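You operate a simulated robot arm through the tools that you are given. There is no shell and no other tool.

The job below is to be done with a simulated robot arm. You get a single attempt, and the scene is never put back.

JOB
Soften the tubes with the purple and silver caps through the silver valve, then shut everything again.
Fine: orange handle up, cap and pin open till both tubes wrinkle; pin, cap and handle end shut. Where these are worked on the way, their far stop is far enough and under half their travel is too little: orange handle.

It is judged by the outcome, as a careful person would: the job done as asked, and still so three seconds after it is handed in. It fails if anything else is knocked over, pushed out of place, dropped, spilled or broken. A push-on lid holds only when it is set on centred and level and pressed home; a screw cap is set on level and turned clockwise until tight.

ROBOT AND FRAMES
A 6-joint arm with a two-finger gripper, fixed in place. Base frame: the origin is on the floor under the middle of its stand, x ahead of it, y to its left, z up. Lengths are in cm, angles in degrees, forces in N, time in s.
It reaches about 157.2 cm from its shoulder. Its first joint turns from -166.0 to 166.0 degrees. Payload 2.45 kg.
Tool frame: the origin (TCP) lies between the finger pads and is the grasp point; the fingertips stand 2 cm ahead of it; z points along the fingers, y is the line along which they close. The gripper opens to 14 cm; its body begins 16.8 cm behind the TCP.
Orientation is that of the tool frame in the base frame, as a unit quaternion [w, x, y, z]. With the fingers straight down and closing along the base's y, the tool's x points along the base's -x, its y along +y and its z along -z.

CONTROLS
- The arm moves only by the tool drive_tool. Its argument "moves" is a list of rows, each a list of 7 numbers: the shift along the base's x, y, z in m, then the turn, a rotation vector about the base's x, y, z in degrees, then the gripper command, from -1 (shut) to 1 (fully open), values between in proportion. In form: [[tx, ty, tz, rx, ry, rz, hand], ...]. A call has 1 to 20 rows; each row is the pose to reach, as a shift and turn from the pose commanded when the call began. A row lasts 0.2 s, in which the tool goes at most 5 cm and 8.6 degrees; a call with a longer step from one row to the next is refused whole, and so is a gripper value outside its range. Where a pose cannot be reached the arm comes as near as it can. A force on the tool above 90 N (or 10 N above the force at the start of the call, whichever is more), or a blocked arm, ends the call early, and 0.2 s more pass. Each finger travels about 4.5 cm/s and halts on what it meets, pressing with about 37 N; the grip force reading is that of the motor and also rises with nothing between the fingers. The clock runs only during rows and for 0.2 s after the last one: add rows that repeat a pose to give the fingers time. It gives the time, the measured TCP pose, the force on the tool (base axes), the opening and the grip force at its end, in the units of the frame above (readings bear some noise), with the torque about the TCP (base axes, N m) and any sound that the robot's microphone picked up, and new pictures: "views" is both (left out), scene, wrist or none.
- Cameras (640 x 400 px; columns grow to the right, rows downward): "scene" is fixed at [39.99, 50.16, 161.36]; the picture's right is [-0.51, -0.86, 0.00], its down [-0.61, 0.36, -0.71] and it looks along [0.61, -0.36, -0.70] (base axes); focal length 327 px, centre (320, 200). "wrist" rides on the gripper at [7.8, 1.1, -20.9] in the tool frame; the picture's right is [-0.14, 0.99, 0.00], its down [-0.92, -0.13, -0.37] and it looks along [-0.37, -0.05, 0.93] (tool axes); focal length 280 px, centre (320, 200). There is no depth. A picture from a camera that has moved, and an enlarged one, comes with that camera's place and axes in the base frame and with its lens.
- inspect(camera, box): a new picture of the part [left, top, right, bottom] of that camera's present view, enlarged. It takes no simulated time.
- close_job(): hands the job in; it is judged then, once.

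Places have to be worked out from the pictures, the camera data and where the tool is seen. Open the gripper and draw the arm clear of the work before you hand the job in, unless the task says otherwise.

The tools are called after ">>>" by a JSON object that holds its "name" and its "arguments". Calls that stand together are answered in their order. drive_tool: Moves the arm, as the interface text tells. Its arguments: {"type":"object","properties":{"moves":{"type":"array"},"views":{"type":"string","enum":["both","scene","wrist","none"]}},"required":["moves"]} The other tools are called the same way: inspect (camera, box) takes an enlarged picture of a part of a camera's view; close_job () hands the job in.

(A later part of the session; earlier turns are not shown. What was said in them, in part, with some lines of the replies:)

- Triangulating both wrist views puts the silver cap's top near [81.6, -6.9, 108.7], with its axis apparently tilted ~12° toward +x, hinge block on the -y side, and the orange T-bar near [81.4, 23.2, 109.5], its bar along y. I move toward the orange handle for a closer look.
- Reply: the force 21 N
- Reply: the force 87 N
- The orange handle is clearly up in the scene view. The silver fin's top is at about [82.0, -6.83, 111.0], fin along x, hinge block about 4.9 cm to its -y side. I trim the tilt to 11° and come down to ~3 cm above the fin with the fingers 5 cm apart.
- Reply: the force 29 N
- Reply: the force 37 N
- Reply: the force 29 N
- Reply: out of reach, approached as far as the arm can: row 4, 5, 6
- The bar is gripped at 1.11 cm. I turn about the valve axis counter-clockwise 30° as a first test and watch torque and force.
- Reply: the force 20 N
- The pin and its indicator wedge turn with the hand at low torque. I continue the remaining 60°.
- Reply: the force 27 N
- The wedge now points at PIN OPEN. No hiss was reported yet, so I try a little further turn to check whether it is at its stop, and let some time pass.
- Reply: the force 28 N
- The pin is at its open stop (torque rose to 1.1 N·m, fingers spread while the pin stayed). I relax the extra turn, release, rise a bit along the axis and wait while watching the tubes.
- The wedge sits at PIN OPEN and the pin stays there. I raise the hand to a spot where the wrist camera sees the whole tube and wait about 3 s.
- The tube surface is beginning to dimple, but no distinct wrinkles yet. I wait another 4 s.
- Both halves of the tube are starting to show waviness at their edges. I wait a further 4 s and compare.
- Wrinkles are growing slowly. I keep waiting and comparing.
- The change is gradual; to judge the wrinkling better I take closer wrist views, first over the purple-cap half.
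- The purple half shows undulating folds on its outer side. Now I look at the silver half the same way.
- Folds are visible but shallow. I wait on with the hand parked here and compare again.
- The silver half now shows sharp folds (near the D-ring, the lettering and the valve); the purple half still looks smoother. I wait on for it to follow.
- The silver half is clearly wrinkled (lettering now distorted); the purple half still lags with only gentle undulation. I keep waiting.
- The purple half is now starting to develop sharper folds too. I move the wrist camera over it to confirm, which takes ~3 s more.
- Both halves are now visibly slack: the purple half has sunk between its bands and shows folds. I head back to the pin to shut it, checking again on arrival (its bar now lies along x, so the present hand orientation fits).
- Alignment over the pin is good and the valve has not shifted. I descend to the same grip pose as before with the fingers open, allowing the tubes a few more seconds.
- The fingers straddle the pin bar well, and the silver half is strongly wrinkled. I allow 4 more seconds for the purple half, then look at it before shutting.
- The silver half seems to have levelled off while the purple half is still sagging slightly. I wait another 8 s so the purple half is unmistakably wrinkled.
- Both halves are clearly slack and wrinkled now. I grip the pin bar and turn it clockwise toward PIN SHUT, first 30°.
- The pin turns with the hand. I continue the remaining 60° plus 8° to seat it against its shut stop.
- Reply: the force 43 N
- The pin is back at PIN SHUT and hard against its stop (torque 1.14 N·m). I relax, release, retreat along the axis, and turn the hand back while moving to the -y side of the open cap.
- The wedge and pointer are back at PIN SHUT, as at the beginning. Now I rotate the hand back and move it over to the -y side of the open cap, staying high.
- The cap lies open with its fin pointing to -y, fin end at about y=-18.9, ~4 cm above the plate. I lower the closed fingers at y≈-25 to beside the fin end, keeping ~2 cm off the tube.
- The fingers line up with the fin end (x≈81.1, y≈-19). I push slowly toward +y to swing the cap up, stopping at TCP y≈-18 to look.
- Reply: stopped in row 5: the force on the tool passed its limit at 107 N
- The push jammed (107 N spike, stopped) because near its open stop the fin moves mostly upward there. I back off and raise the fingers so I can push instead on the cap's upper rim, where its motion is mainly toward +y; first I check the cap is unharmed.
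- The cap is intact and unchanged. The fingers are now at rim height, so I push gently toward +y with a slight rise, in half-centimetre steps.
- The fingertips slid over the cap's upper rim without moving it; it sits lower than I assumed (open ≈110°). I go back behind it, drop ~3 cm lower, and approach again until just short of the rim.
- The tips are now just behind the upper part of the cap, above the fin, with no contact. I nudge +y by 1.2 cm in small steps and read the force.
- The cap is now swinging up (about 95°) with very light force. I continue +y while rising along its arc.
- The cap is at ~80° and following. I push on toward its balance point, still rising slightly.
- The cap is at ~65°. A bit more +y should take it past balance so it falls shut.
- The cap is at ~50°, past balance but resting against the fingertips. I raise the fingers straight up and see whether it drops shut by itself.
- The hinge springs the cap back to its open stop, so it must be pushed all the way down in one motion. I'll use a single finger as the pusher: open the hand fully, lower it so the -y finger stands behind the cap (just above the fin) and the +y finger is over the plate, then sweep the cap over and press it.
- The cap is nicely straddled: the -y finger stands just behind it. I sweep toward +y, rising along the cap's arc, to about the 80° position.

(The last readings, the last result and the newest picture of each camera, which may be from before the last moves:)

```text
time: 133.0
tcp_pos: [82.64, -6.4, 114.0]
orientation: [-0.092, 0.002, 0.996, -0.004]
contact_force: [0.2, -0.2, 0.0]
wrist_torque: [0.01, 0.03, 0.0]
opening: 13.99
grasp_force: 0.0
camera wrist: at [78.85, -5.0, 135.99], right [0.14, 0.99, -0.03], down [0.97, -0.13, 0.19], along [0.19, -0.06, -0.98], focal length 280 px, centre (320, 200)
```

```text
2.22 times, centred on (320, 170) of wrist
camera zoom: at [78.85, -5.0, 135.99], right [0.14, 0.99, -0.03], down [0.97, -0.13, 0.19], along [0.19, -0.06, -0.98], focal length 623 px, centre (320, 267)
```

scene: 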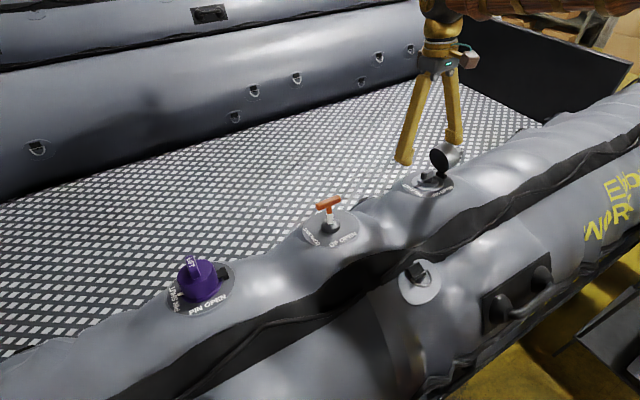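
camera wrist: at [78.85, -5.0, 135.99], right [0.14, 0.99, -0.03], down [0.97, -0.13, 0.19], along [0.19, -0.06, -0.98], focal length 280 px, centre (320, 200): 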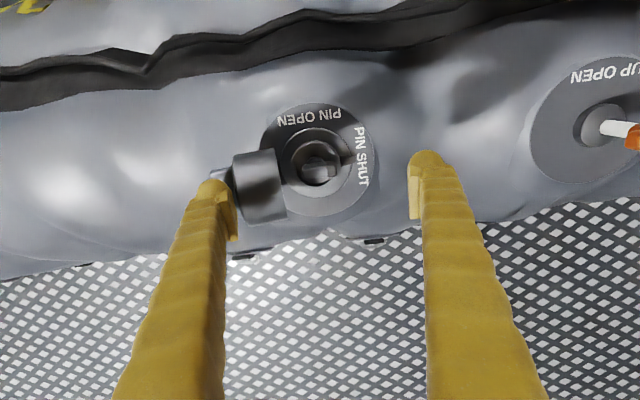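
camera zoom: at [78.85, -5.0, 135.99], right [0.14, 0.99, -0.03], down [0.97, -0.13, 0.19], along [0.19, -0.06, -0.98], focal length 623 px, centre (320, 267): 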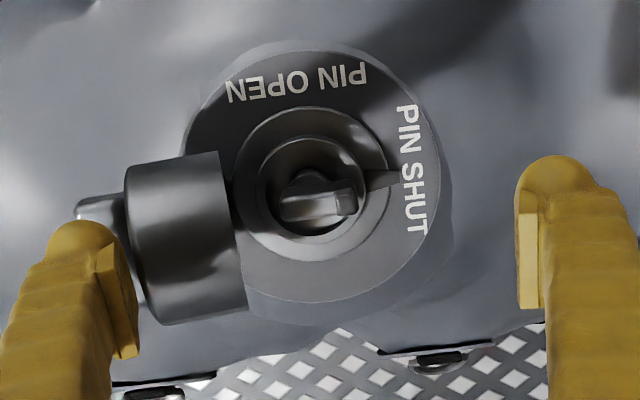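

The cap is at ~75° leaning on the -y finger with almost no force. I continue the sweep to about 50°.

>>> {"name": "drive_tool", "arguments": {"moves": [[0.0002, 0.005, 0.001, 0, 0, 0, 1], [0.0004, 0.01, 0.002, 0, 0, 0, 1], [0.0006, 0.015, 0.003, 0, 0, 0, 1], [0.0007, 0.02, 0.0034, 0, 0, 0, 1], [0.0008, 0.025, 0.0039, 0, 0, 0, 1], [0.0008, 0.03, 0.0039, 0, 0, 0, 1], [0.0007, 0.035, 0.0034, 0, 0, 0, 1], [0.0005, 0.04, 0.0025, 0, 0, 0, 1], [0.0003, 0.045, 0.0015, 0, 0, 0, 1]], "views": "both"}}

>>> {"name": "inspect", "arguments": {"camera": "scene", "box": [400, 110, 500, 190]}}

>>> {"name": "inspect", "arguments": {"camera": "wrist", "box": [180, 80, 460, 260]}}

```text
time: 135.0
tcp_pos: [82.66, -1.86, 114.1]
orientation: [-0.093, 0.001, 0.996, -0.004]
contact_force: [0.4, 0.1, 0.9]
wrist_torque: [0.01, -0.01, 0.0]
opening: 14.02
grasp_force: 0.1
camera wrist: at [78.96, -0.53, 136.06], right [0.14, 0.99, -0.03], down [0.97, -0.13, 0.19], along [0.19, -0.06, -0.98], focal length 280 px, centre (320, 200)
```

scene: 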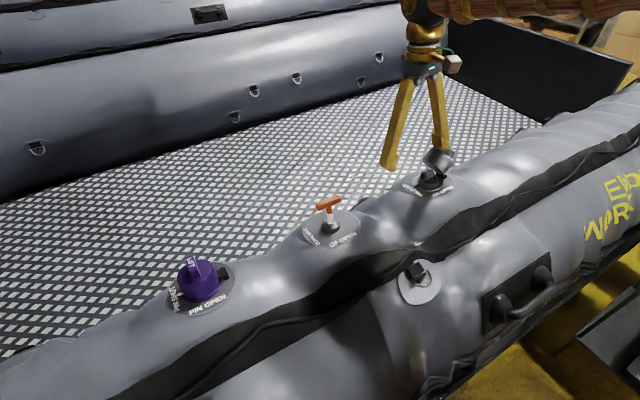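
wrist: 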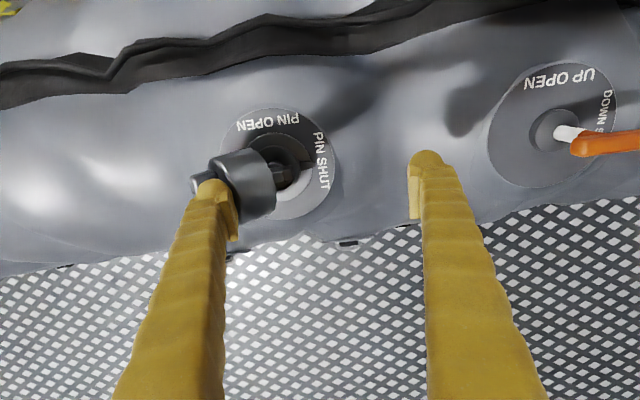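

```text
5.00 times, centred on (450, 150) of scene
camera zoom: at [39.99, 50.16, 161.36], right [-0.51, -0.86, 0.0], down [-0.61, 0.36, -0.71], along [0.61, -0.36, -0.7], focal length 1634 px, centre (-330, 450)
```

zoom: 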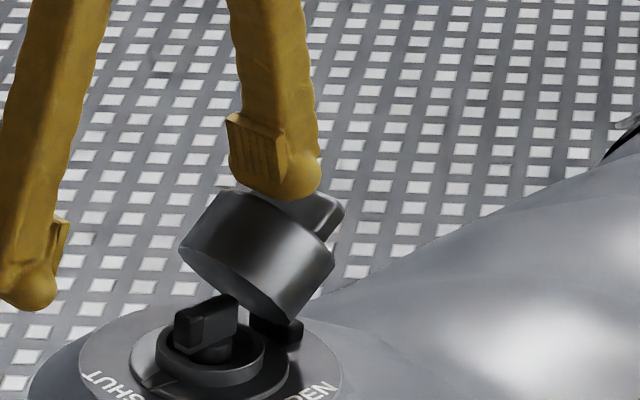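

```text
2.22 times, centred on (320, 170) of wrist
camera zoom: at [78.96, -0.53, 136.06], right [0.14, 0.99, -0.03], down [0.97, -0.13, 0.19], along [0.19, -0.06, -0.98], focal length 623 px, centre (320, 267)
```

zoom: 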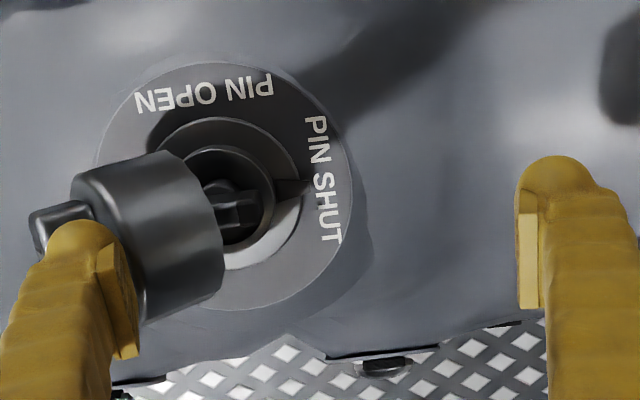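

The cap is at ~45° with the finger nestled between its rim and fin. I continue forward and begin descending along the arc.

>>> {"name": "drive_tool", "arguments": {"moves": [[-0.0001, 0.005, -0.0005, 0, 0, 0, 1], [-0.0002, 0.01, -0.001, 0, 0, 0, 1], [-0.0005, 0.015, -0.0025, 0, 0, 0, 1], [-0.0008, 0.02, -0.004, 0, 0, 0, 1], [-0.0012, 0.025, -0.0064, 0, 0, 0, 1], [-0.0017, 0.03, -0.0088, 0, 0, 0, 1]], "views": "both"}}

>>> {"name": "inspect", "arguments": {"camera": "scene", "box": [390, 120, 490, 200]}}

>>> {"name": "inspect", "arguments": {"camera": "wrist", "box": [120, 80, 400, 260]}}

```text
time: 136.4
tcp_pos: [82.49, 1.31, 113.23]
orientation: [-0.094, 0.003, 0.996, -0.004]
contact_force: [-0.4, -0.1, 0.9]
wrist_torque: [-0.03, 0.0, 0.0]
opening: 14.0
grasp_force: 0.1
camera wrist: at [78.77, 2.5, 135.23], right [0.14, 0.99, -0.03], down [0.97, -0.13, 0.19], along [0.19, -0.06, -0.98], focal length 280 px, centre (320, 200)
```

scene: 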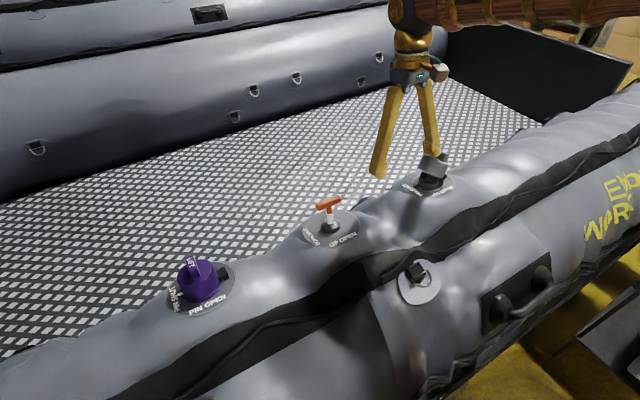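
wrist: 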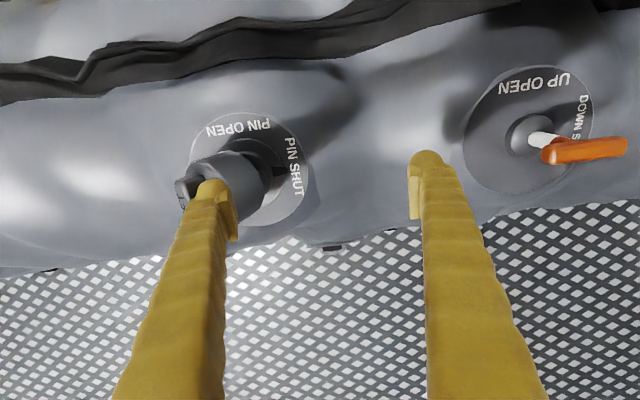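

```text
5.00 times, centred on (440, 160) of scene
camera zoom: at [39.99, 50.16, 161.36], right [-0.51, -0.86, 0.0], down [-0.61, 0.36, -0.71], along [0.61, -0.36, -0.7], focal length 1634 px, centre (-280, 400)
```

zoom: 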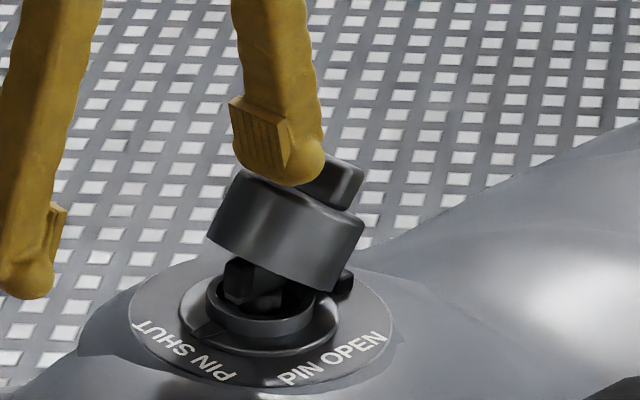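

```text
2.22 times, centred on (260, 170) of wrist
camera zoom: at [78.77, 2.5, 135.23], right [0.14, 0.99, -0.03], down [0.97, -0.13, 0.19], along [0.19, -0.06, -0.98], focal length 623 px, centre (453, 267)
```

zoom: 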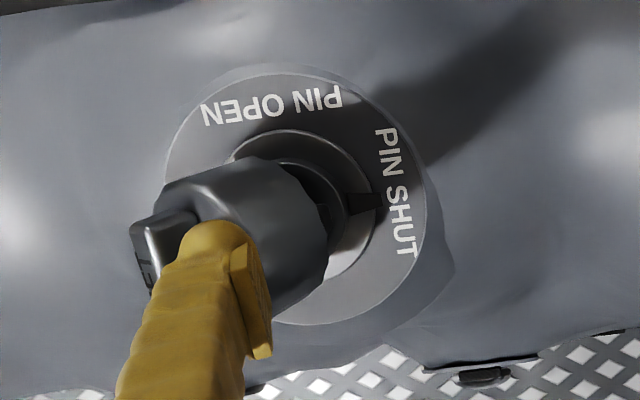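

The cap is at ~25°. I follow the arc further down.

>>> {"name": "drive_tool", "arguments": {"moves": [[-0.0008, 0.004, -0.004, 0, 0, 0, 1], [-0.0015, 0.008, -0.008, 0, 0, 0, 1], [-0.0023, 0.0115, -0.0122, 0, 0, 0, 1], [-0.0032, 0.015, -0.0171, 0, 0, 0, 1], [-0.004, 0.0175, -0.021, 0, 0, 0, 1]], "views": "both"}}

>>> {"name": "inspect", "arguments": {"camera": "scene", "box": [390, 120, 490, 200]}}

>>> {"name": "inspect", "arguments": {"camera": "wrist", "box": [120, 80, 400, 260]}}

```text
time: 137.6
tcp_pos: [81.94, 2.99, 111.1]
orientation: [-0.093, 0.003, 0.996, -0.004]
contact_force: [-0.9, 0.4, 1.1]
wrist_torque: [0.0, 0.0, 0.03]
opening: 14.0
grasp_force: 0.1
camera wrist: at [78.36, 4.21, 133.11], right [0.14, 0.99, -0.03], down [0.97, -0.13, 0.19], along [0.19, -0.06, -0.98], focal length 280 px, centre (320, 200)
```

scene: 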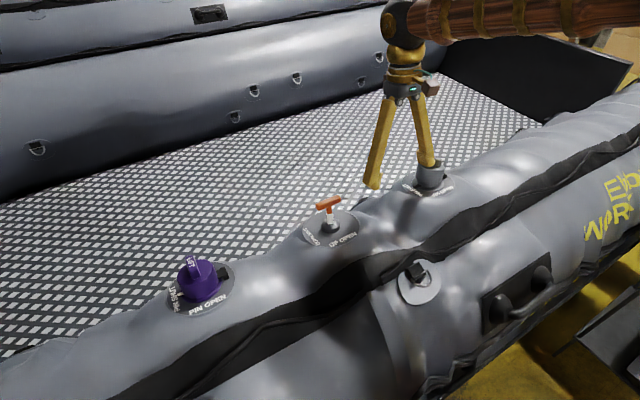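
wrist: 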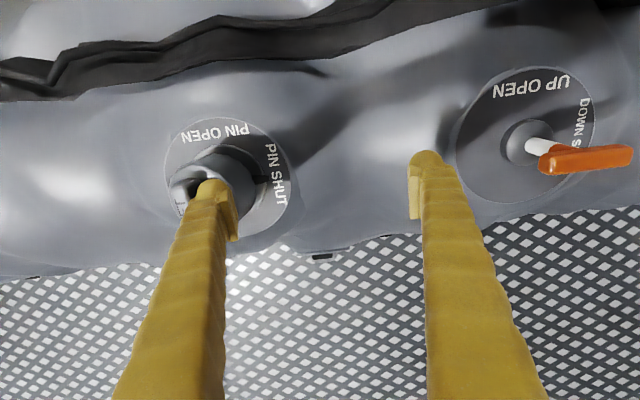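

```text
5.00 times, centred on (440, 160) of scene
camera zoom: at [39.99, 50.16, 161.36], right [-0.51, -0.86, 0.0], down [-0.61, 0.36, -0.71], along [0.61, -0.36, -0.7], focal length 1634 px, centre (-280, 400)
```

zoom: 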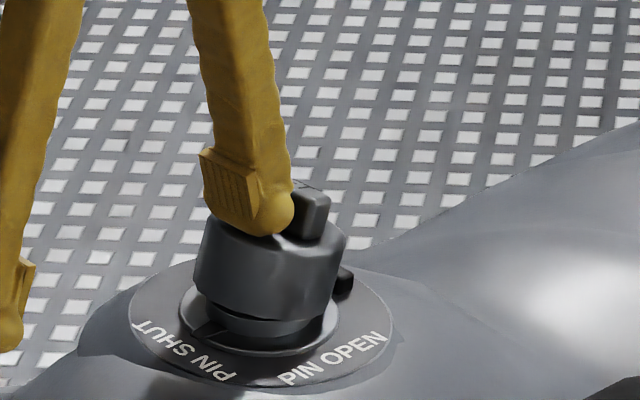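

```text
2.22 times, centred on (260, 170) of wrist
camera zoom: at [78.36, 4.21, 133.11], right [0.14, 0.99, -0.03], down [0.97, -0.13, 0.19], along [0.19, -0.06, -0.98], focal length 623 px, centre (453, 267)
```

zoom: 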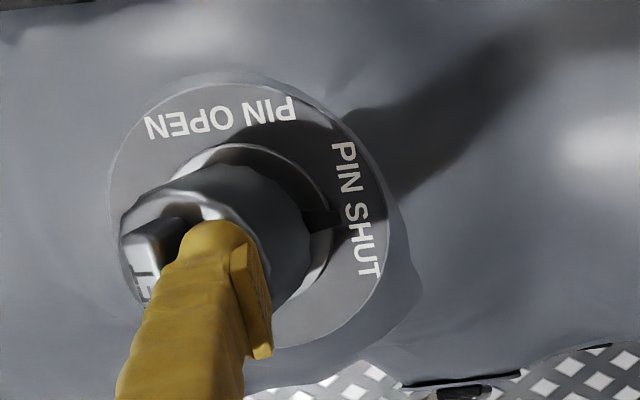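

The cap is down to a few degrees from shut, finger on its far top edge. I press down along the axis in 2 mm steps and watch the force.

>>> {"name": "drive_tool", "arguments": {"moves": [[-0.0004, 0.001, -0.002, 0, 0, 0, 1], [-0.0008, 0.002, -0.004, 0, 0, 0, 1], [-0.0011, 0.0025, -0.006, 0, 0, 0, 1], [-0.0015, 0.003, -0.008, 0, 0, 0, 1], [-0.0019, 0.003, -0.0095, 0, 0, 0, 1]], "views": "both"}}

>>> {"name": "inspect", "arguments": {"camera": "scene", "box": [390, 120, 490, 200]}}

>>> {"name": "inspect", "arguments": {"camera": "wrist", "box": [120, 80, 400, 260]}}

```text
time: 138.8
tcp_pos: [81.95, 3.24, 110.19]
orientation: [-0.092, 0.002, 0.996, -0.005]
contact_force: [-0.7, 0.5, 15.0]
wrist_torque: [-1.52, 0.23, -0.05]
opening: 14.03
grasp_force: 0.1
camera wrist: at [78.18, 4.55, 132.26], right [0.14, 0.99, -0.03], down [0.97, -0.13, 0.19], along [0.19, -0.06, -0.98], focal length 280 px, centre (320, 200)
```

scene: 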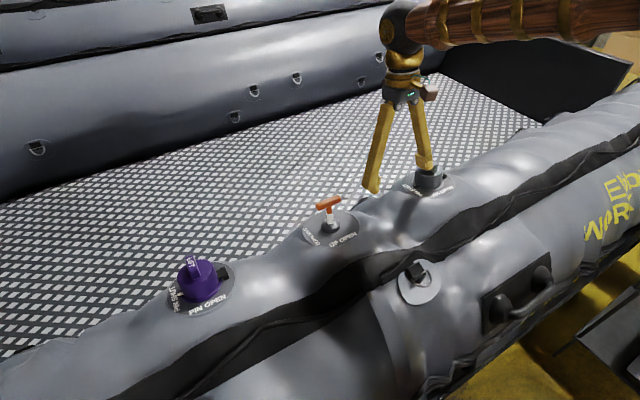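
wrist: 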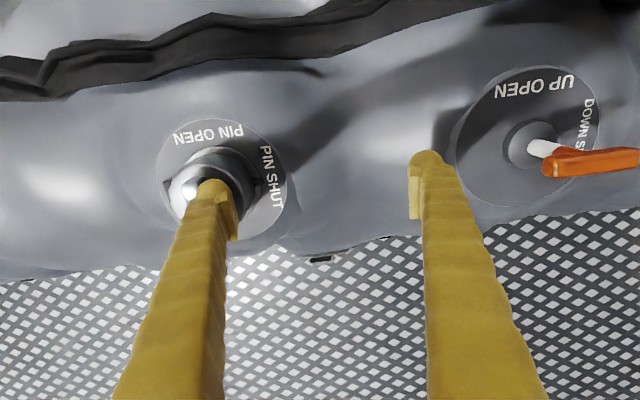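

```text
5.00 times, centred on (440, 160) of scene
camera zoom: at [39.99, 50.16, 161.36], right [-0.51, -0.86, 0.0], down [-0.61, 0.36, -0.71], along [0.61, -0.36, -0.7], focal length 1634 px, centre (-280, 400)
```

zoom: 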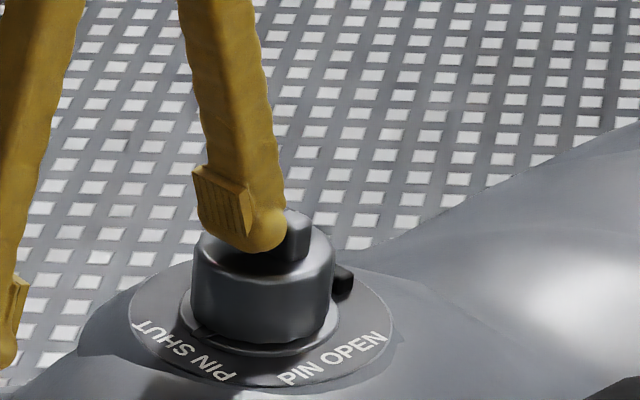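

```text
2.22 times, centred on (260, 170) of wrist
camera zoom: at [78.18, 4.55, 132.26], right [0.14, 0.99, -0.03], down [0.97, -0.13, 0.19], along [0.19, -0.06, -0.98], focal length 623 px, centre (453, 267)
```

zoom: 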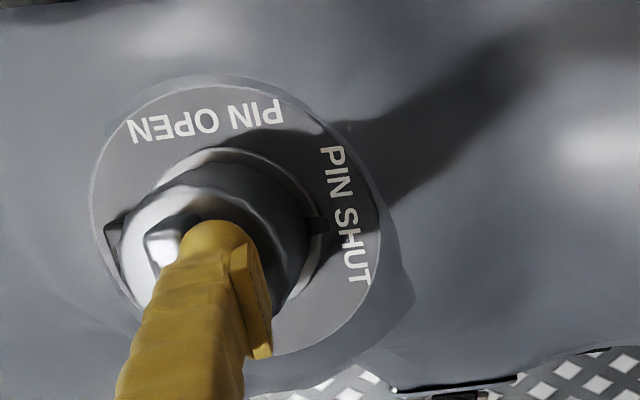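

The cap looks seated with 15 N on it. I press a few millimetres harder to push it home.

>>> {"name": "drive_tool", "arguments": {"moves": [[-0.0003, 0, -0.0015, 0, 0, 0, 1], [-0.0005, 0, -0.003, 0, 0, 0, 1], [-0.0008, 0, -0.0045, 0, 0, 0, 1], [-0.0008, 0, -0.0045, 0, 0, 0, 1]], "views": "both"}}

>>> {"name": "inspect", "arguments": {"camera": "scene", "box": [390, 120, 490, 200]}}

```text
time: 139.7
tcp_pos: [82.0, 3.21, 110.15]
orientation: [-0.089, 0.001, 0.996, -0.006]
contact_force: [-0.4, 1.4, 23.2]
wrist_torque: [-2.14, 0.27, -0.1]
opening: 14.01
grasp_force: 0.2
stopped in row 4: the force on the tool passed its limit at 93 N (the readings are from after the stop); the commanded pose is now the measured one
camera wrist: at [78.07, 4.62, 132.19], right [0.14, 0.99, -0.03], down [0.97, -0.13, 0.2], along [0.19, -0.06, -0.98], focal length 280 px, centre (320, 200)
```

scene: 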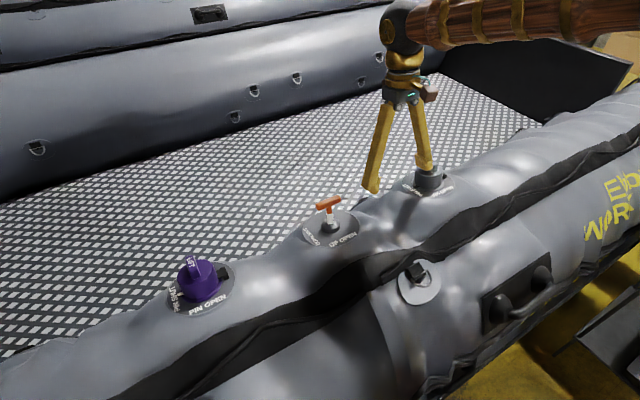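
wrist: 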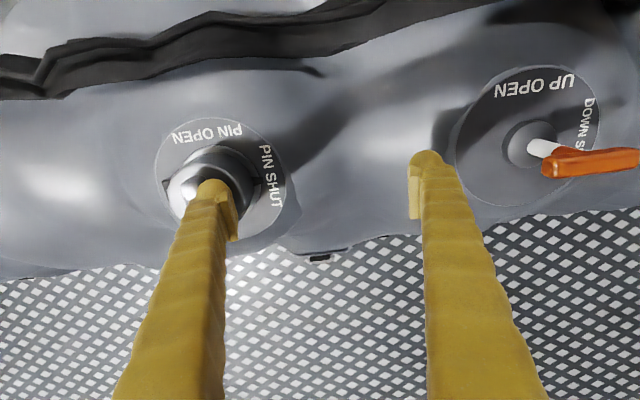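

```text
5.00 times, centred on (440, 160) of scene
camera zoom: at [39.99, 50.16, 161.36], right [-0.51, -0.86, 0.0], down [-0.61, 0.36, -0.71], along [0.61, -0.36, -0.7], focal length 1634 px, centre (-280, 400)
```

zoom: 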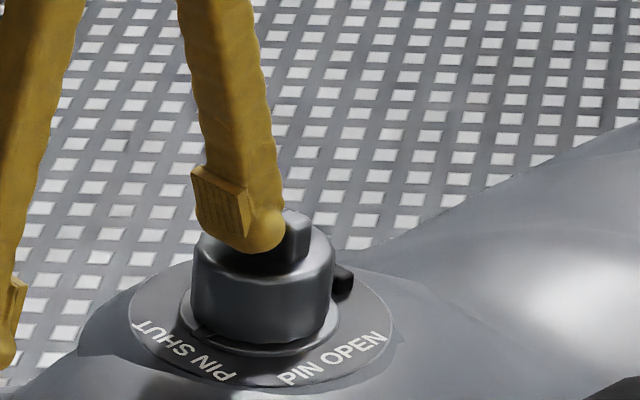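

Peak force reached ~93 N with no further travel, so the cap should be home. I lift the finger off and check that the cap stays shut.

>>> {"name": "drive_tool", "arguments": {"moves": [[0.0005, 0.001, 0.004, 0, 0, 0, 1], [0.002, 0.003, 0.015, 0, 0, 0, 1], [0.007, 0.005, 0.04, 0, 0, 0, 1], [0.014, 0.005, 0.075, 0, 0, 0, 1], [0.02, 0.005, 0.11, 0, 0, 0, 1], [0.02, 0.005, 0.11, 0, 0, 0, 1]], "views": "both"}}

>>> {"name": "inspect", "arguments": {"camera": "scene", "box": [390, 145, 480, 210]}}

>>> {"name": "inspect", "arguments": {"camera": "wrist", "box": [120, 80, 400, 260]}}

```text
time: 141.1
tcp_pos: [83.99, 3.74, 120.96]
orientation: [-0.09, 0.002, 0.996, -0.005]
contact_force: [0.2, -0.5, 0.3]
wrist_torque: [0.02, 0.04, 0.0]
opening: 13.98
grasp_force: 0.0
camera wrist: at [80.08, 5.09, 142.99], right [0.14, 0.99, -0.03], down [0.97, -0.13, 0.2], along [0.19, -0.06, -0.98], focal length 280 px, centre (320, 200)
```

scene: 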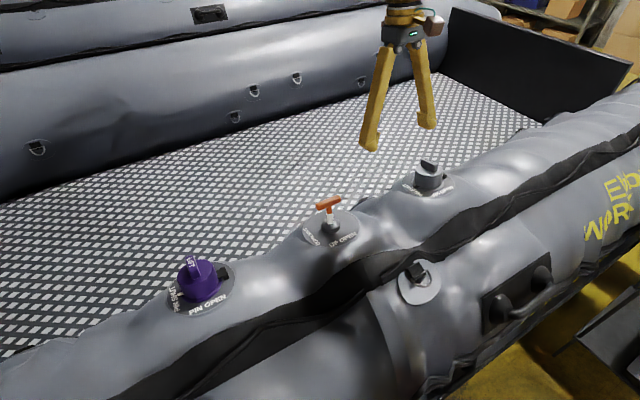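
wrist: 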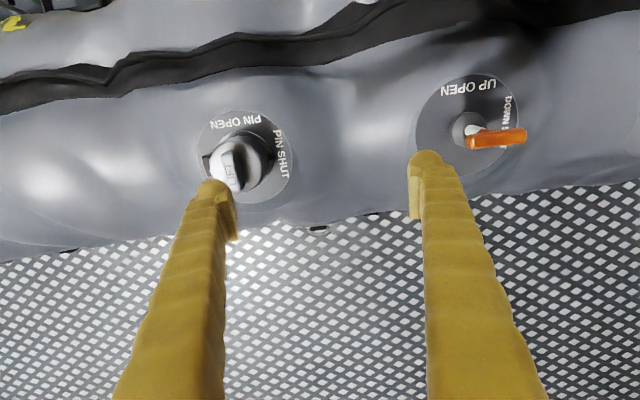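

```text
6.15 times, centred on (435, 178) of scene
camera zoom: at [39.99, 50.16, 161.36], right [-0.51, -0.86, 0.0], down [-0.61, 0.36, -0.71], along [0.61, -0.36, -0.7], focal length 2011 px, centre (-388, 338)
```

zoom: 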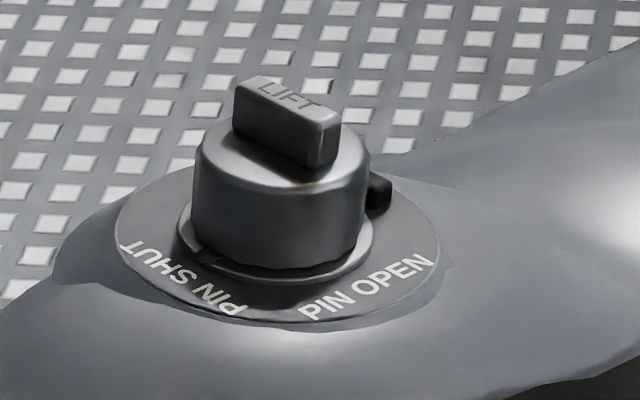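

```text
2.22 times, centred on (260, 170) of wrist
camera zoom: at [80.08, 5.09, 142.99], right [0.14, 0.99, -0.03], down [0.97, -0.13, 0.2], along [0.19, -0.06, -0.98], focal length 623 px, centre (453, 267)
```

zoom: 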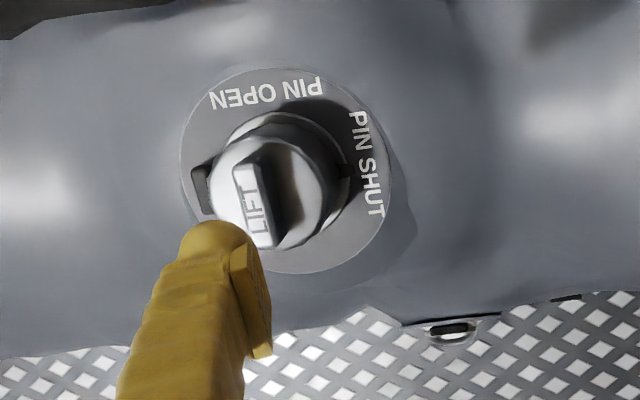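

The cap stays shut and looks exactly as it did at the start. Now for the orange handle: I close the hand and move above the T-bar to push it down.

>>> {"name": "drive_tool", "arguments": {"moves": [[0, 0.03, 0.01, 0, 0, 0, 0.5], [0, 0.07, 0.01, 0, 0, 0, 0], [0, 0.11, 0.01, 0, 0, 0, -0.5], [0, 0.15, 0.01, 0, 0, 0, -1], [0, 0.1926, 0.01, 0, 0, 0, -1], [0, 0.1926, 0.005, 0, 0, 0, -1], [0, 0.1926, 0.0, 0, 0, 0, -1], [0, 0.1926, 0.0, 0, 0, 0, -1], [0, 0.1926, 0.0, 0, 0, 0, -1]], "views": "both"}}

>>> {"name": "inspect", "arguments": {"camera": "wrist", "box": [220, 80, 420, 240]}}

>>> {"name": "inspect", "arguments": {"camera": "scene", "box": [290, 150, 390, 250]}}

```text
time: 143.1
tcp_pos: [84.12, 23.04, 121.04]
orientation: [-0.09, 0.001, 0.996, -0.004]
contact_force: [0.2, -0.2, 0.4]
wrist_torque: [0.04, -0.03, -0.02]
opening: 0.0
grasp_force: 26.2
camera wrist: at [80.21, 24.33, 143.05], right [0.14, 0.99, -0.03], down [0.97, -0.13, 0.2], along [0.19, -0.06, -0.98], focal length 280 px, centre (320, 200)
```

scene: 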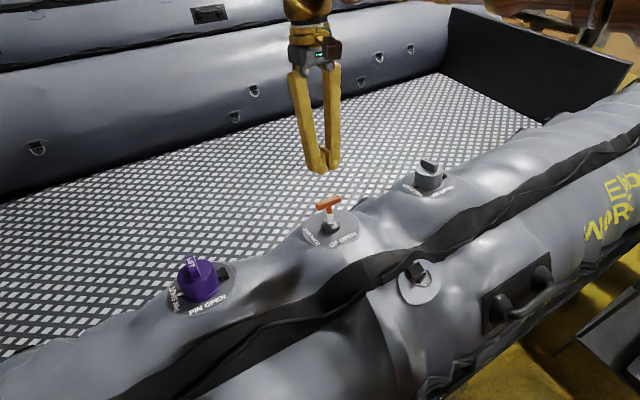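
wrist: 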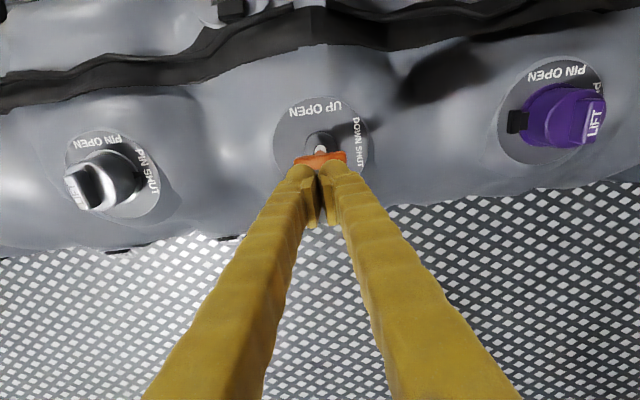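

```text
2.50 times, centred on (320, 160) of wrist
camera zoom: at [80.21, 24.33, 143.05], right [0.14, 0.99, -0.03], down [0.97, -0.13, 0.2], along [0.19, -0.06, -0.98], focal length 701 px, centre (320, 300)
```

zoom: 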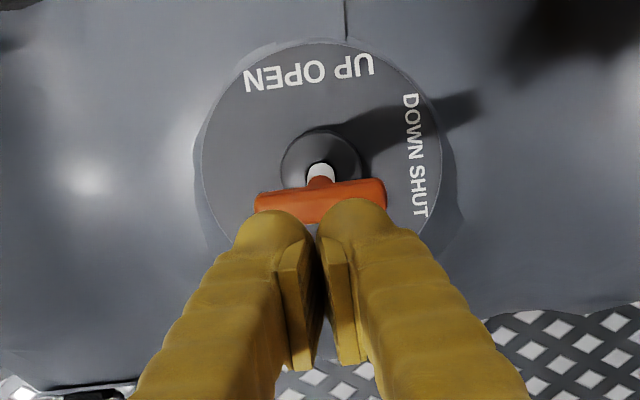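

```text
4.00 times, centred on (340, 200) of scene
camera zoom: at [39.99, 50.16, 161.36], right [-0.51, -0.86, 0.0], down [-0.61, 0.36, -0.71], along [0.61, -0.36, -0.7], focal length 1307 px, centre (240, 200)
```

zoom: 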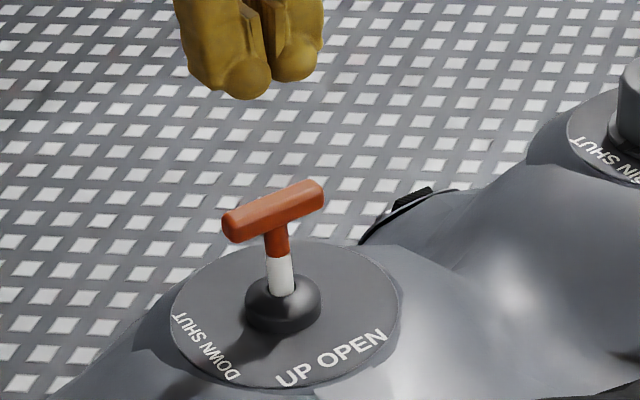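

The T-bar is centred under the closed fingers in y and ~0.5 cm to -x. I come down to just above it with that correction.

>>> {"name": "drive_tool", "arguments": {"moves": [[-0.006, 0, -0.02, 0, 0, 0, -1], [-0.011, 0, -0.04, 0, 0, 0, -1], [-0.015, 0, -0.055, 0, 0, 0, -1], [-0.015, 0, -0.055, 0, 0, 0, -1]], "views": "both"}}

>>> {"name": "inspect", "arguments": {"camera": "wrist", "box": [220, 80, 420, 240]}}

>>> {"name": "inspect", "arguments": {"camera": "scene", "box": [290, 170, 380, 250]}}

```text
time: 144.1
tcp_pos: [82.47, 23.01, 115.58]
orientation: [-0.09, 0.001, 0.996, -0.005]
contact_force: [0.4, -0.2, -0.2]
wrist_torque: [-0.04, -0.03, 0.02]
opening: 0.0
grasp_force: 29.4
camera wrist: at [78.63, 24.38, 137.51], right [0.14, 0.99, -0.03], down [0.97, -0.13, 0.2], along [0.19, -0.06, -0.98], focal length 280 px, centre (320, 200)
```

scene: 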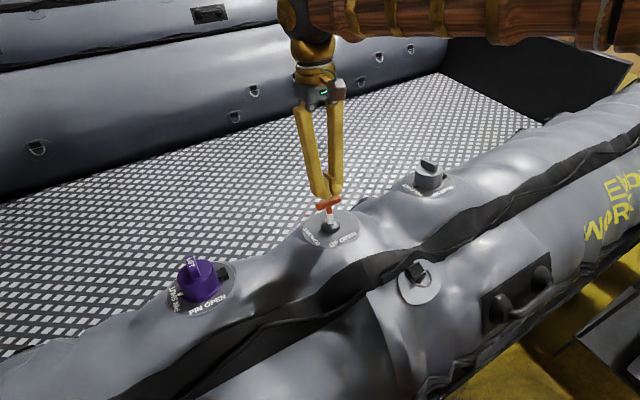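
wrist: 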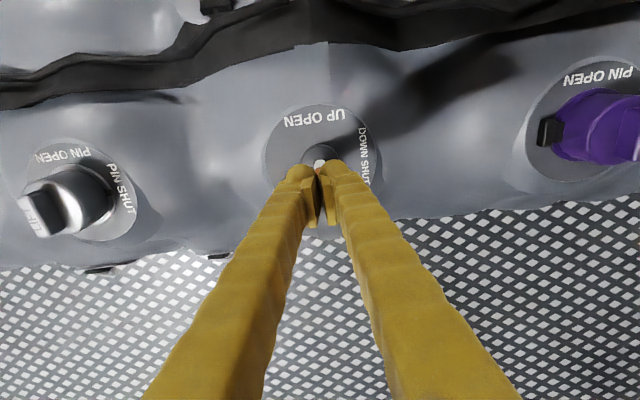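

```text
2.50 times, centred on (320, 160) of wrist
camera zoom: at [78.63, 24.38, 137.51], right [0.14, 0.99, -0.03], down [0.97, -0.13, 0.2], along [0.19, -0.06, -0.98], focal length 701 px, centre (320, 300)
```

zoom: 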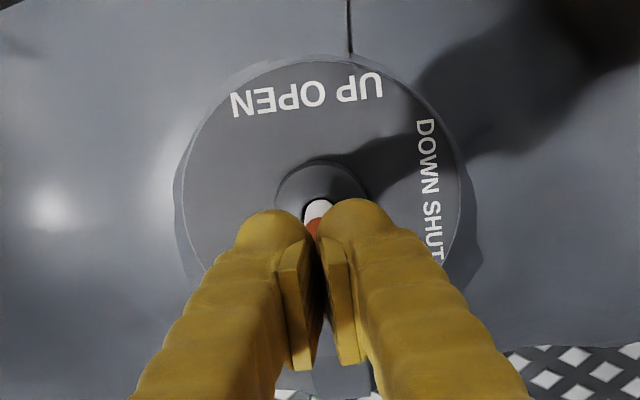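

```text
5.00 times, centred on (335, 210) of scene
camera zoom: at [39.99, 50.16, 161.36], right [-0.51, -0.86, 0.0], down [-0.61, 0.36, -0.71], along [0.61, -0.36, -0.7], focal length 1634 px, centre (245, 150)
```

zoom: 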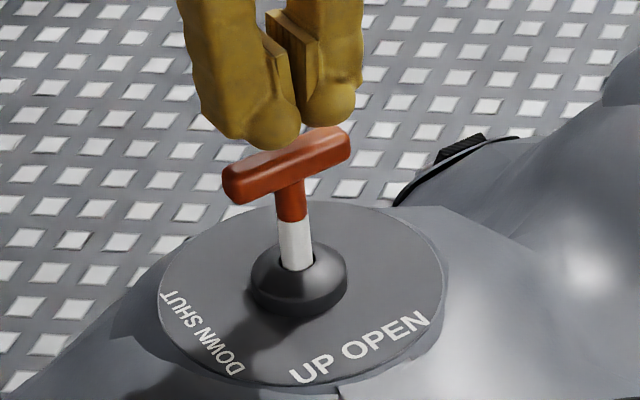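

The tips are just above the bar, aligned over it. I push down along the axis in 4 mm steps toward DOWN SHUT.

>>> {"name": "drive_tool", "arguments": {"moves": [[-0.0007, 0, -0.004, 0, 0, 0, -1], [-0.0014, 0, -0.008, 0, 0, 0, -1], [-0.0021, 0, -0.0118, 0, 0, 0, -1], [-0.0028, 0, -0.0157, 0, 0, 0, -1], [-0.0036, 0, -0.0197, 0, 0, 0, -1], [-0.0043, 0, -0.0236, 0, 0, 0, -1], [-0.005, 0, -0.0275, 0, 0, 0, -1], [-0.0057, 0, -0.0315, 0, 0, 0, -1]], "views": "both"}}

>>> {"name": "inspect", "arguments": {"camera": "scene", "box": [290, 170, 380, 250]}}

>>> {"name": "inspect", "arguments": {"camera": "wrist", "box": [220, 80, 420, 240]}}

```text
time: 145.9
tcp_pos: [81.95, 23.13, 112.29]
orientation: [-0.09, 0.002, 0.996, -0.004]
contact_force: [0.2, -0.5, -0.7]
wrist_torque: [-0.01, -0.04, 0.02]
opening: 0.01
grasp_force: 29.6
camera wrist: at [78.03, 24.4, 134.36], right [0.14, 0.99, -0.03], down [0.97, -0.13, 0.2], along [0.19, -0.06, -0.98], focal length 280 px, centre (320, 200)
```

scene: 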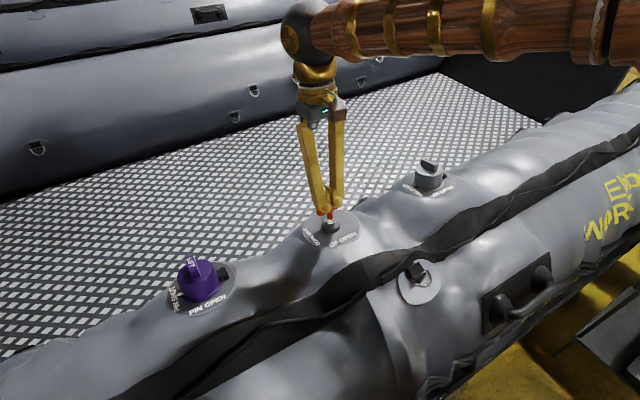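
wrist: 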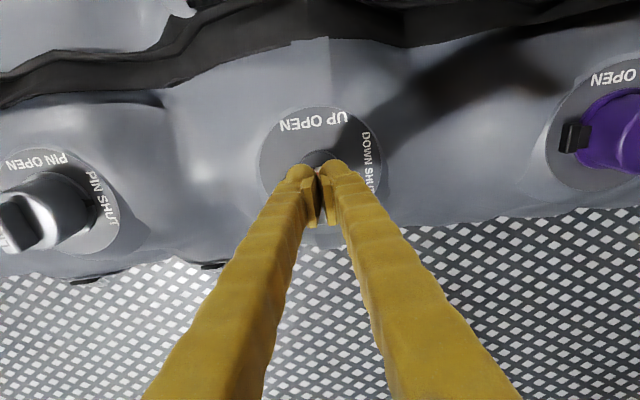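

```text
5.00 times, centred on (335, 210) of scene
camera zoom: at [39.99, 50.16, 161.36], right [-0.51, -0.86, 0.0], down [-0.61, 0.36, -0.71], along [0.61, -0.36, -0.7], focal length 1634 px, centre (245, 150)
```

zoom: 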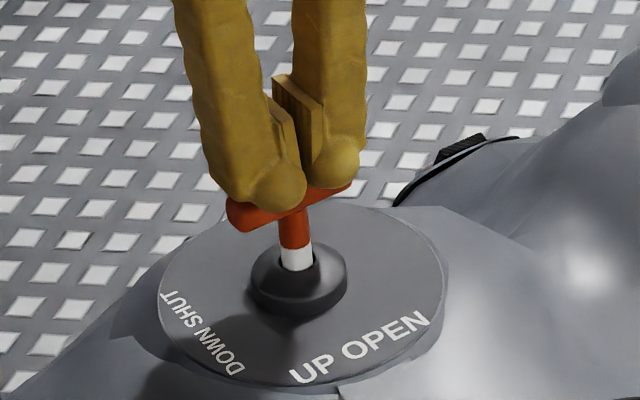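

```text
2.50 times, centred on (320, 160) of wrist
camera zoom: at [78.03, 24.4, 134.36], right [0.14, 0.99, -0.03], down [0.97, -0.13, 0.2], along [0.19, -0.06, -0.98], focal length 701 px, centre (320, 300)
```

zoom: 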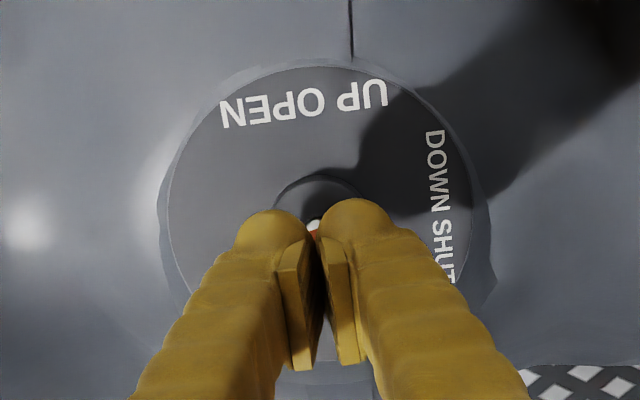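

The handle is going down easily. I keep pushing until it meets its bottom stop.

>>> {"name": "drive_tool", "arguments": {"moves": [[-0.0004, 0, -0.002, 0, 0, 0, -1], [-0.0007, 0, -0.004, 0, 0, 0, -1], [-0.0011, 0, -0.006, 0, 0, 0, -1], [-0.0014, 0, -0.008, 0, 0, 0, -1], [-0.0018, 0, -0.01, 0, 0, 0, -1], [-0.0022, 0, -0.012, 0, 0, 0, -1], [-0.0025, 0, -0.014, 0, 0, 0, -1]], "views": "both"}}

>>> {"name": "inspect", "arguments": {"camera": "scene", "box": [290, 170, 380, 250]}}

```text
time: 147.5
tcp_pos: [81.62, 23.15, 111.29]
orientation: [-0.089, 0.002, 0.996, -0.004]
contact_force: [0.2, -5.1, 48.4]
wrist_torque: [0.06, 0.22, -0.04]
opening: 0.59
grasp_force: 29.6
camera wrist: at [77.7, 24.35, 133.26], right [0.14, 0.99, -0.03], down [0.97, -0.13, 0.2], along [0.2, -0.06, -0.98], focal length 280 px, centre (320, 200)
```

scene: 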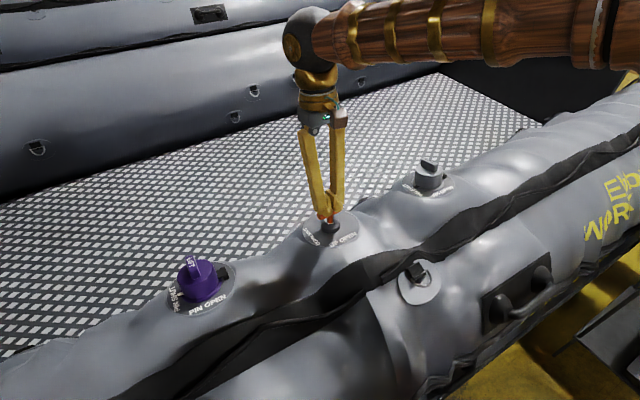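
wrist: 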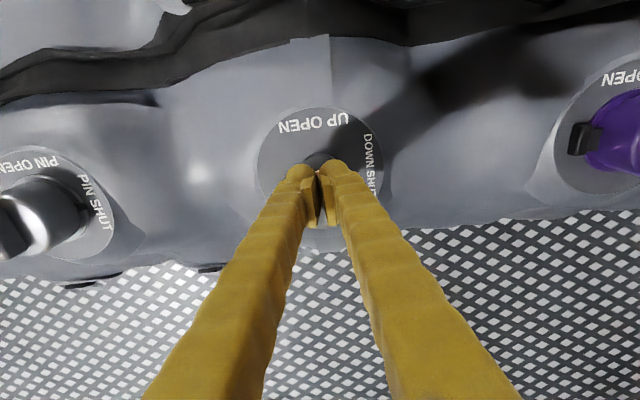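

```text
5.00 times, centred on (335, 210) of scene
camera zoom: at [39.99, 50.16, 161.36], right [-0.51, -0.86, 0.0], down [-0.61, 0.36, -0.71], along [0.61, -0.36, -0.7], focal length 1634 px, centre (245, 150)
```

zoom: 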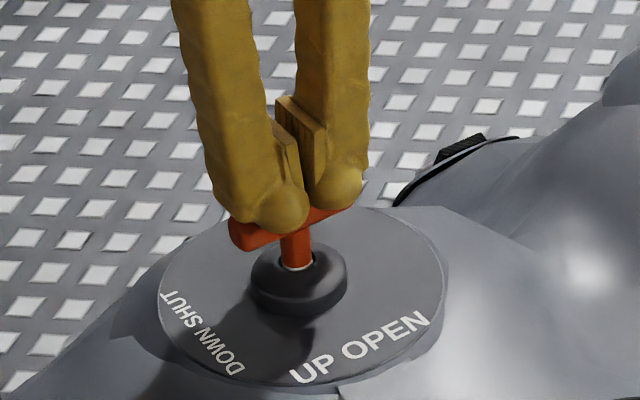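

The handle is at the bottom stop (48 N, white stem hidden as at the start). I lift off and check all three fittings.

>>> {"name": "drive_tool", "arguments": {"moves": [[0.0005, 0, 0.004, 0, 0, 0, -1], [0.003, 0, 0.02, 0, 0, 0, -1], [0.008, 0, 0.05, 0, 0, 0, -0.8], [0.012, 0, 0.09, 0, 0, 0, -0.4], [0.01, 0, 0.13, 0, 0, 0, 0], [0.0, 0, 0.17, 0, 0, 0, 0.4], [-0.02, 0.02, 0.21, 0, 0, 0, 0.8], [-0.05, 0.04, 0.24, 0, 0, 0, 1], [-0.09, 0.06, 0.26, 0, 0, 0, 1], [-0.12, 0.08, 0.27, 0, 0, 0, 1], [-0.12, 0.08, 0.27, 0, 0, 0, 1]], "views": "both"}}

>>> {"name": "inspect", "arguments": {"camera": "scene", "box": [290, 190, 380, 255]}}

>>> {"name": "inspect", "arguments": {"camera": "scene", "box": [390, 145, 480, 210]}}

>>> {"name": "inspect", "arguments": {"camera": "scene", "box": [150, 240, 250, 320]}}

```text
time: 149.9
tcp_pos: [69.48, 30.92, 137.94]
orientation: [-0.09, 0.001, 0.996, -0.004]
contact_force: [0.0, -0.5, -0.4]
wrist_torque: [0.02, 0.02, -0.02]
opening: 14.0
grasp_force: 0.0
camera wrist: at [65.65, 32.3, 159.98], right [0.14, 0.99, -0.03], down [0.97, -0.13, 0.2], along [0.19, -0.06, -0.98], focal length 280 px, centre (320, 200)
```

scene: 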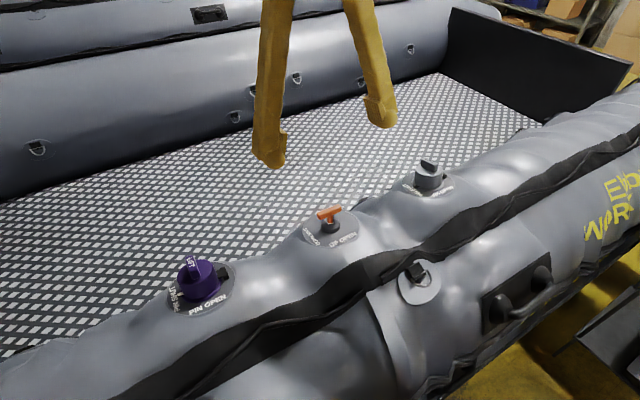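
wrist: 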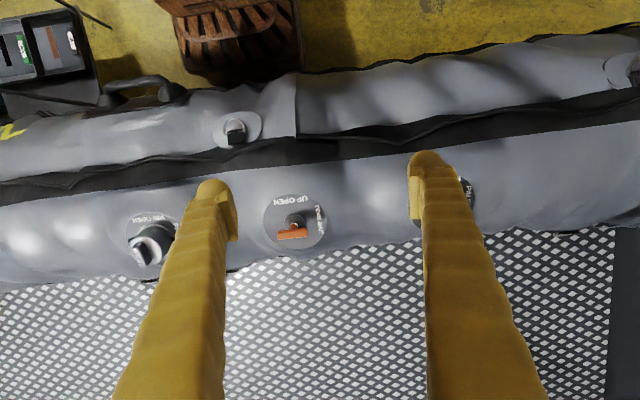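

```text
6.15 times, centred on (335, 222) of scene
camera zoom: at [39.99, 50.16, 161.36], right [-0.51, -0.86, 0.0], down [-0.61, 0.36, -0.71], along [0.61, -0.36, -0.7], focal length 2011 px, centre (228, 62)
```

zoom: 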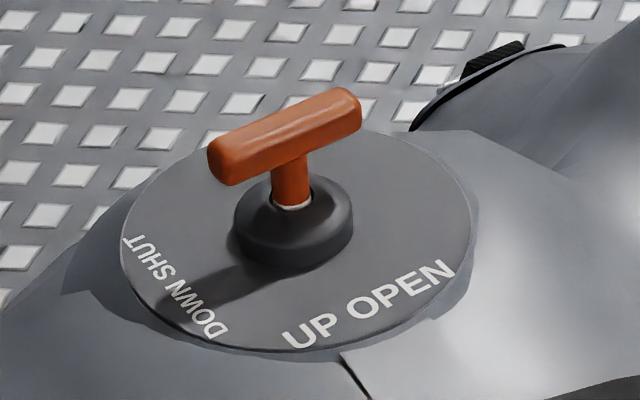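

```text
6.15 times, centred on (435, 178) of scene
camera zoom: at [39.99, 50.16, 161.36], right [-0.51, -0.86, 0.0], down [-0.61, 0.36, -0.71], along [0.61, -0.36, -0.7], focal length 2011 px, centre (-388, 338)
```

zoom: 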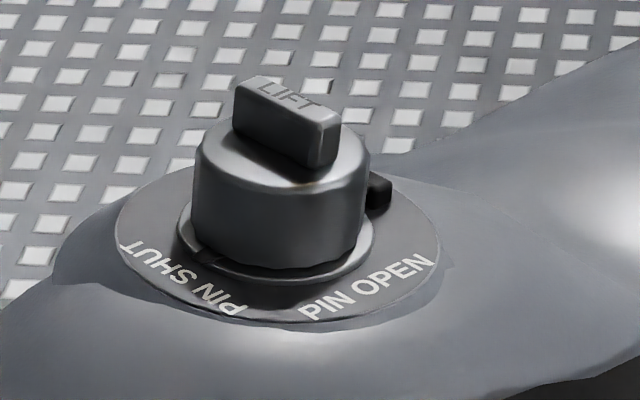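

```text
5.00 times, centred on (200, 280) of scene
camera zoom: at [39.99, 50.16, 161.36], right [-0.51, -0.86, 0.0], down [-0.61, 0.36, -0.71], along [0.61, -0.36, -0.7], focal length 1634 px, centre (920, -200)
```

zoom: 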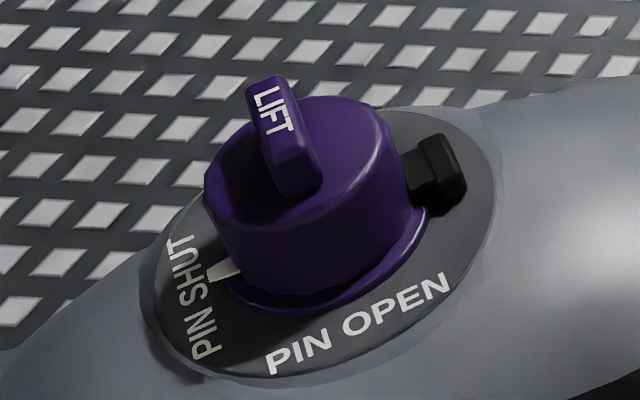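

All three fittings match their starting appearance: handle down, silver cap and pin shut, purple untouched, and both halves stay wrinkled. I back the arm a little further away, wait 3 s, and verify stability.

>>> {"name": "drive_tool", "arguments": {"moves": [[-0.03, 0.02, 0.01, 0, 0, 0, 1], [-0.07, 0.04, 0.02, 0, 0, 0, 1], [-0.1, 0.06, 0.02, 0, 0, 0, 1], [-0.1, 0.06, 0.02, 0, 0, 0, 1], [-0.1, 0.06, 0.02, 0, 0, 0, 1], [-0.1, 0.06, 0.02, 0, 0, 0, 1], [-0.1, 0.06, 0.02, 0, 0, 0, 1], [-0.1, 0.06, 0.02, 0, 0, 0, 1], [-0.1, 0.06, 0.02, 0, 0, 0, 1], [-0.1, 0.06, 0.02, 0, 0, 0, 1], [-0.1, 0.06, 0.02, 0, 0, 0, 1], [-0.1, 0.06, 0.02, 0, 0, 0, 1], [-0.1, 0.06, 0.02, 0, 0, 0, 1], [-0.1, 0.06, 0.02, 0, 0, 0, 1], [-0.1, 0.06, 0.02, 0, 0, 0, 1]], "views": "both"}}

>>> {"name": "inspect", "arguments": {"camera": "scene", "box": [280, 140, 480, 260]}}

>>> {"name": "inspect", "arguments": {"camera": "scene", "box": [0, 200, 320, 400]}}

```text
time: 153.1
tcp_pos: [59.68, 37.05, 140.14]
orientation: [-0.09, 0.002, 0.996, -0.005]
contact_force: [0.1, -0.1, -0.1]
wrist_torque: [0.02, -0.01, 0.03]
opening: 14.02
grasp_force: 0.0
camera wrist: at [55.78, 38.29, 162.12], right [0.14, 0.99, -0.03], down [0.97, -0.13, 0.2], along [0.19, -0.06, -0.98], focal length 280 px, centre (320, 200)
```

scene: 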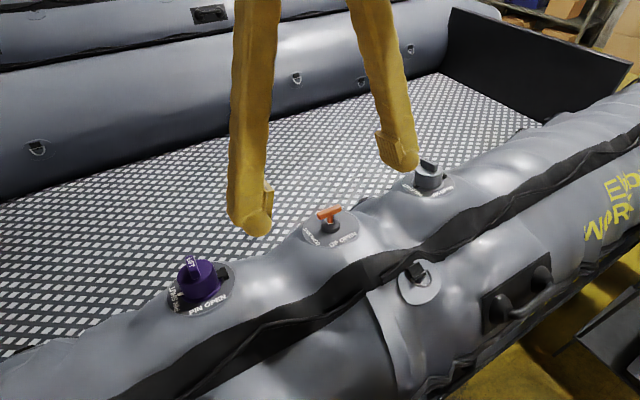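
wrist: 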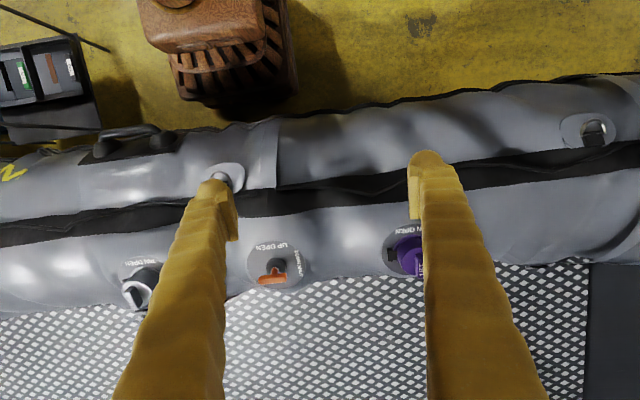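

```text
3.20 times, centred on (380, 200) of scene
camera zoom: at [39.99, 50.16, 161.36], right [-0.51, -0.86, 0.0], down [-0.61, 0.36, -0.71], along [0.61, -0.36, -0.7], focal length 1046 px, centre (128, 200)
```

zoom: 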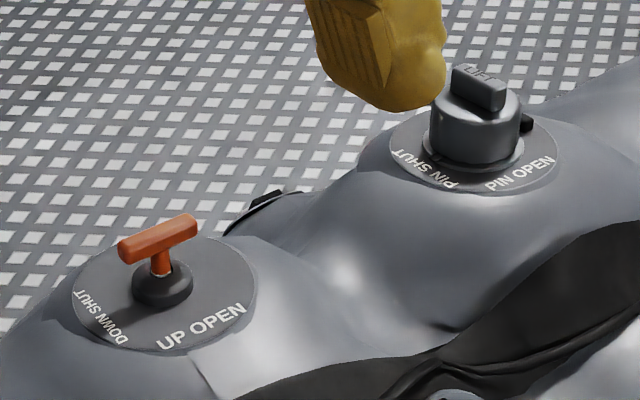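

```text
2.00 times, centred on (160, 300) of scene
camera zoom: at [39.99, 50.16, 161.36], right [-0.51, -0.86, 0.0], down [-0.61, 0.36, -0.71], along [0.61, -0.36, -0.7], focal length 654 px, centre (640, 0)
```

zoom: 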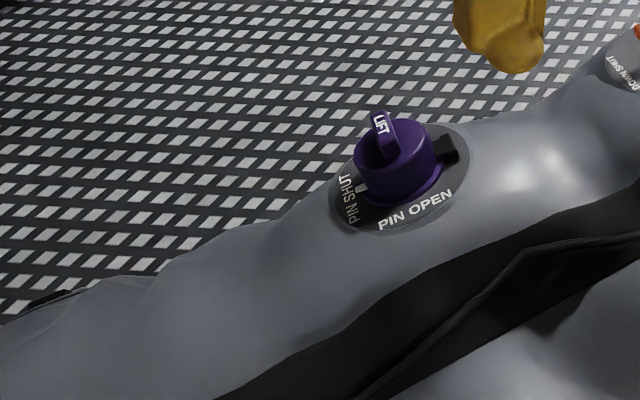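

Nothing moved during the wait. Both tubes are wrinkled and soft, the silver pin and cap are shut, the orange handle is fully down and the purple valve is untouched. The arm is clear and the hand open, so I hand the job in.

>>> {"name": "close_job", "arguments": {}}

```text
The job is handed in.
```

Both tubes, the one with the purple cap and the one with the silver cap, were let down through the silver valve until they wrinkled. Everything was then shut again, and the job is handed in.

- **Opening:** I pulled the orange handle up to its far stop, about 3 cm. I swung the silver cap open and turned the pin a quarter turn to PIN OPEN.
- **Softening:** The pin stayed open for about 65 seconds. The silver tube wrinkled first and the purple one followed more slowly. I shut the pin only once both showed clear folds.
- **Shutting:** The pin went back against its stop at PIN SHUT. The cap was pressed home with about 90 N and stayed shut when I lifted off. The handle went down to its bottom stop.

While closing the cap, one push jammed and the arm stopped itself at 107 N. I changed the angle and found no damage to the cap or its hinge. The cap springs open unless it is pressed fully home.

At the last check, three seconds before handing in, the silver cap and the handle looked as they did at the start. I did not touch the purple valve, and nothing else was moved.
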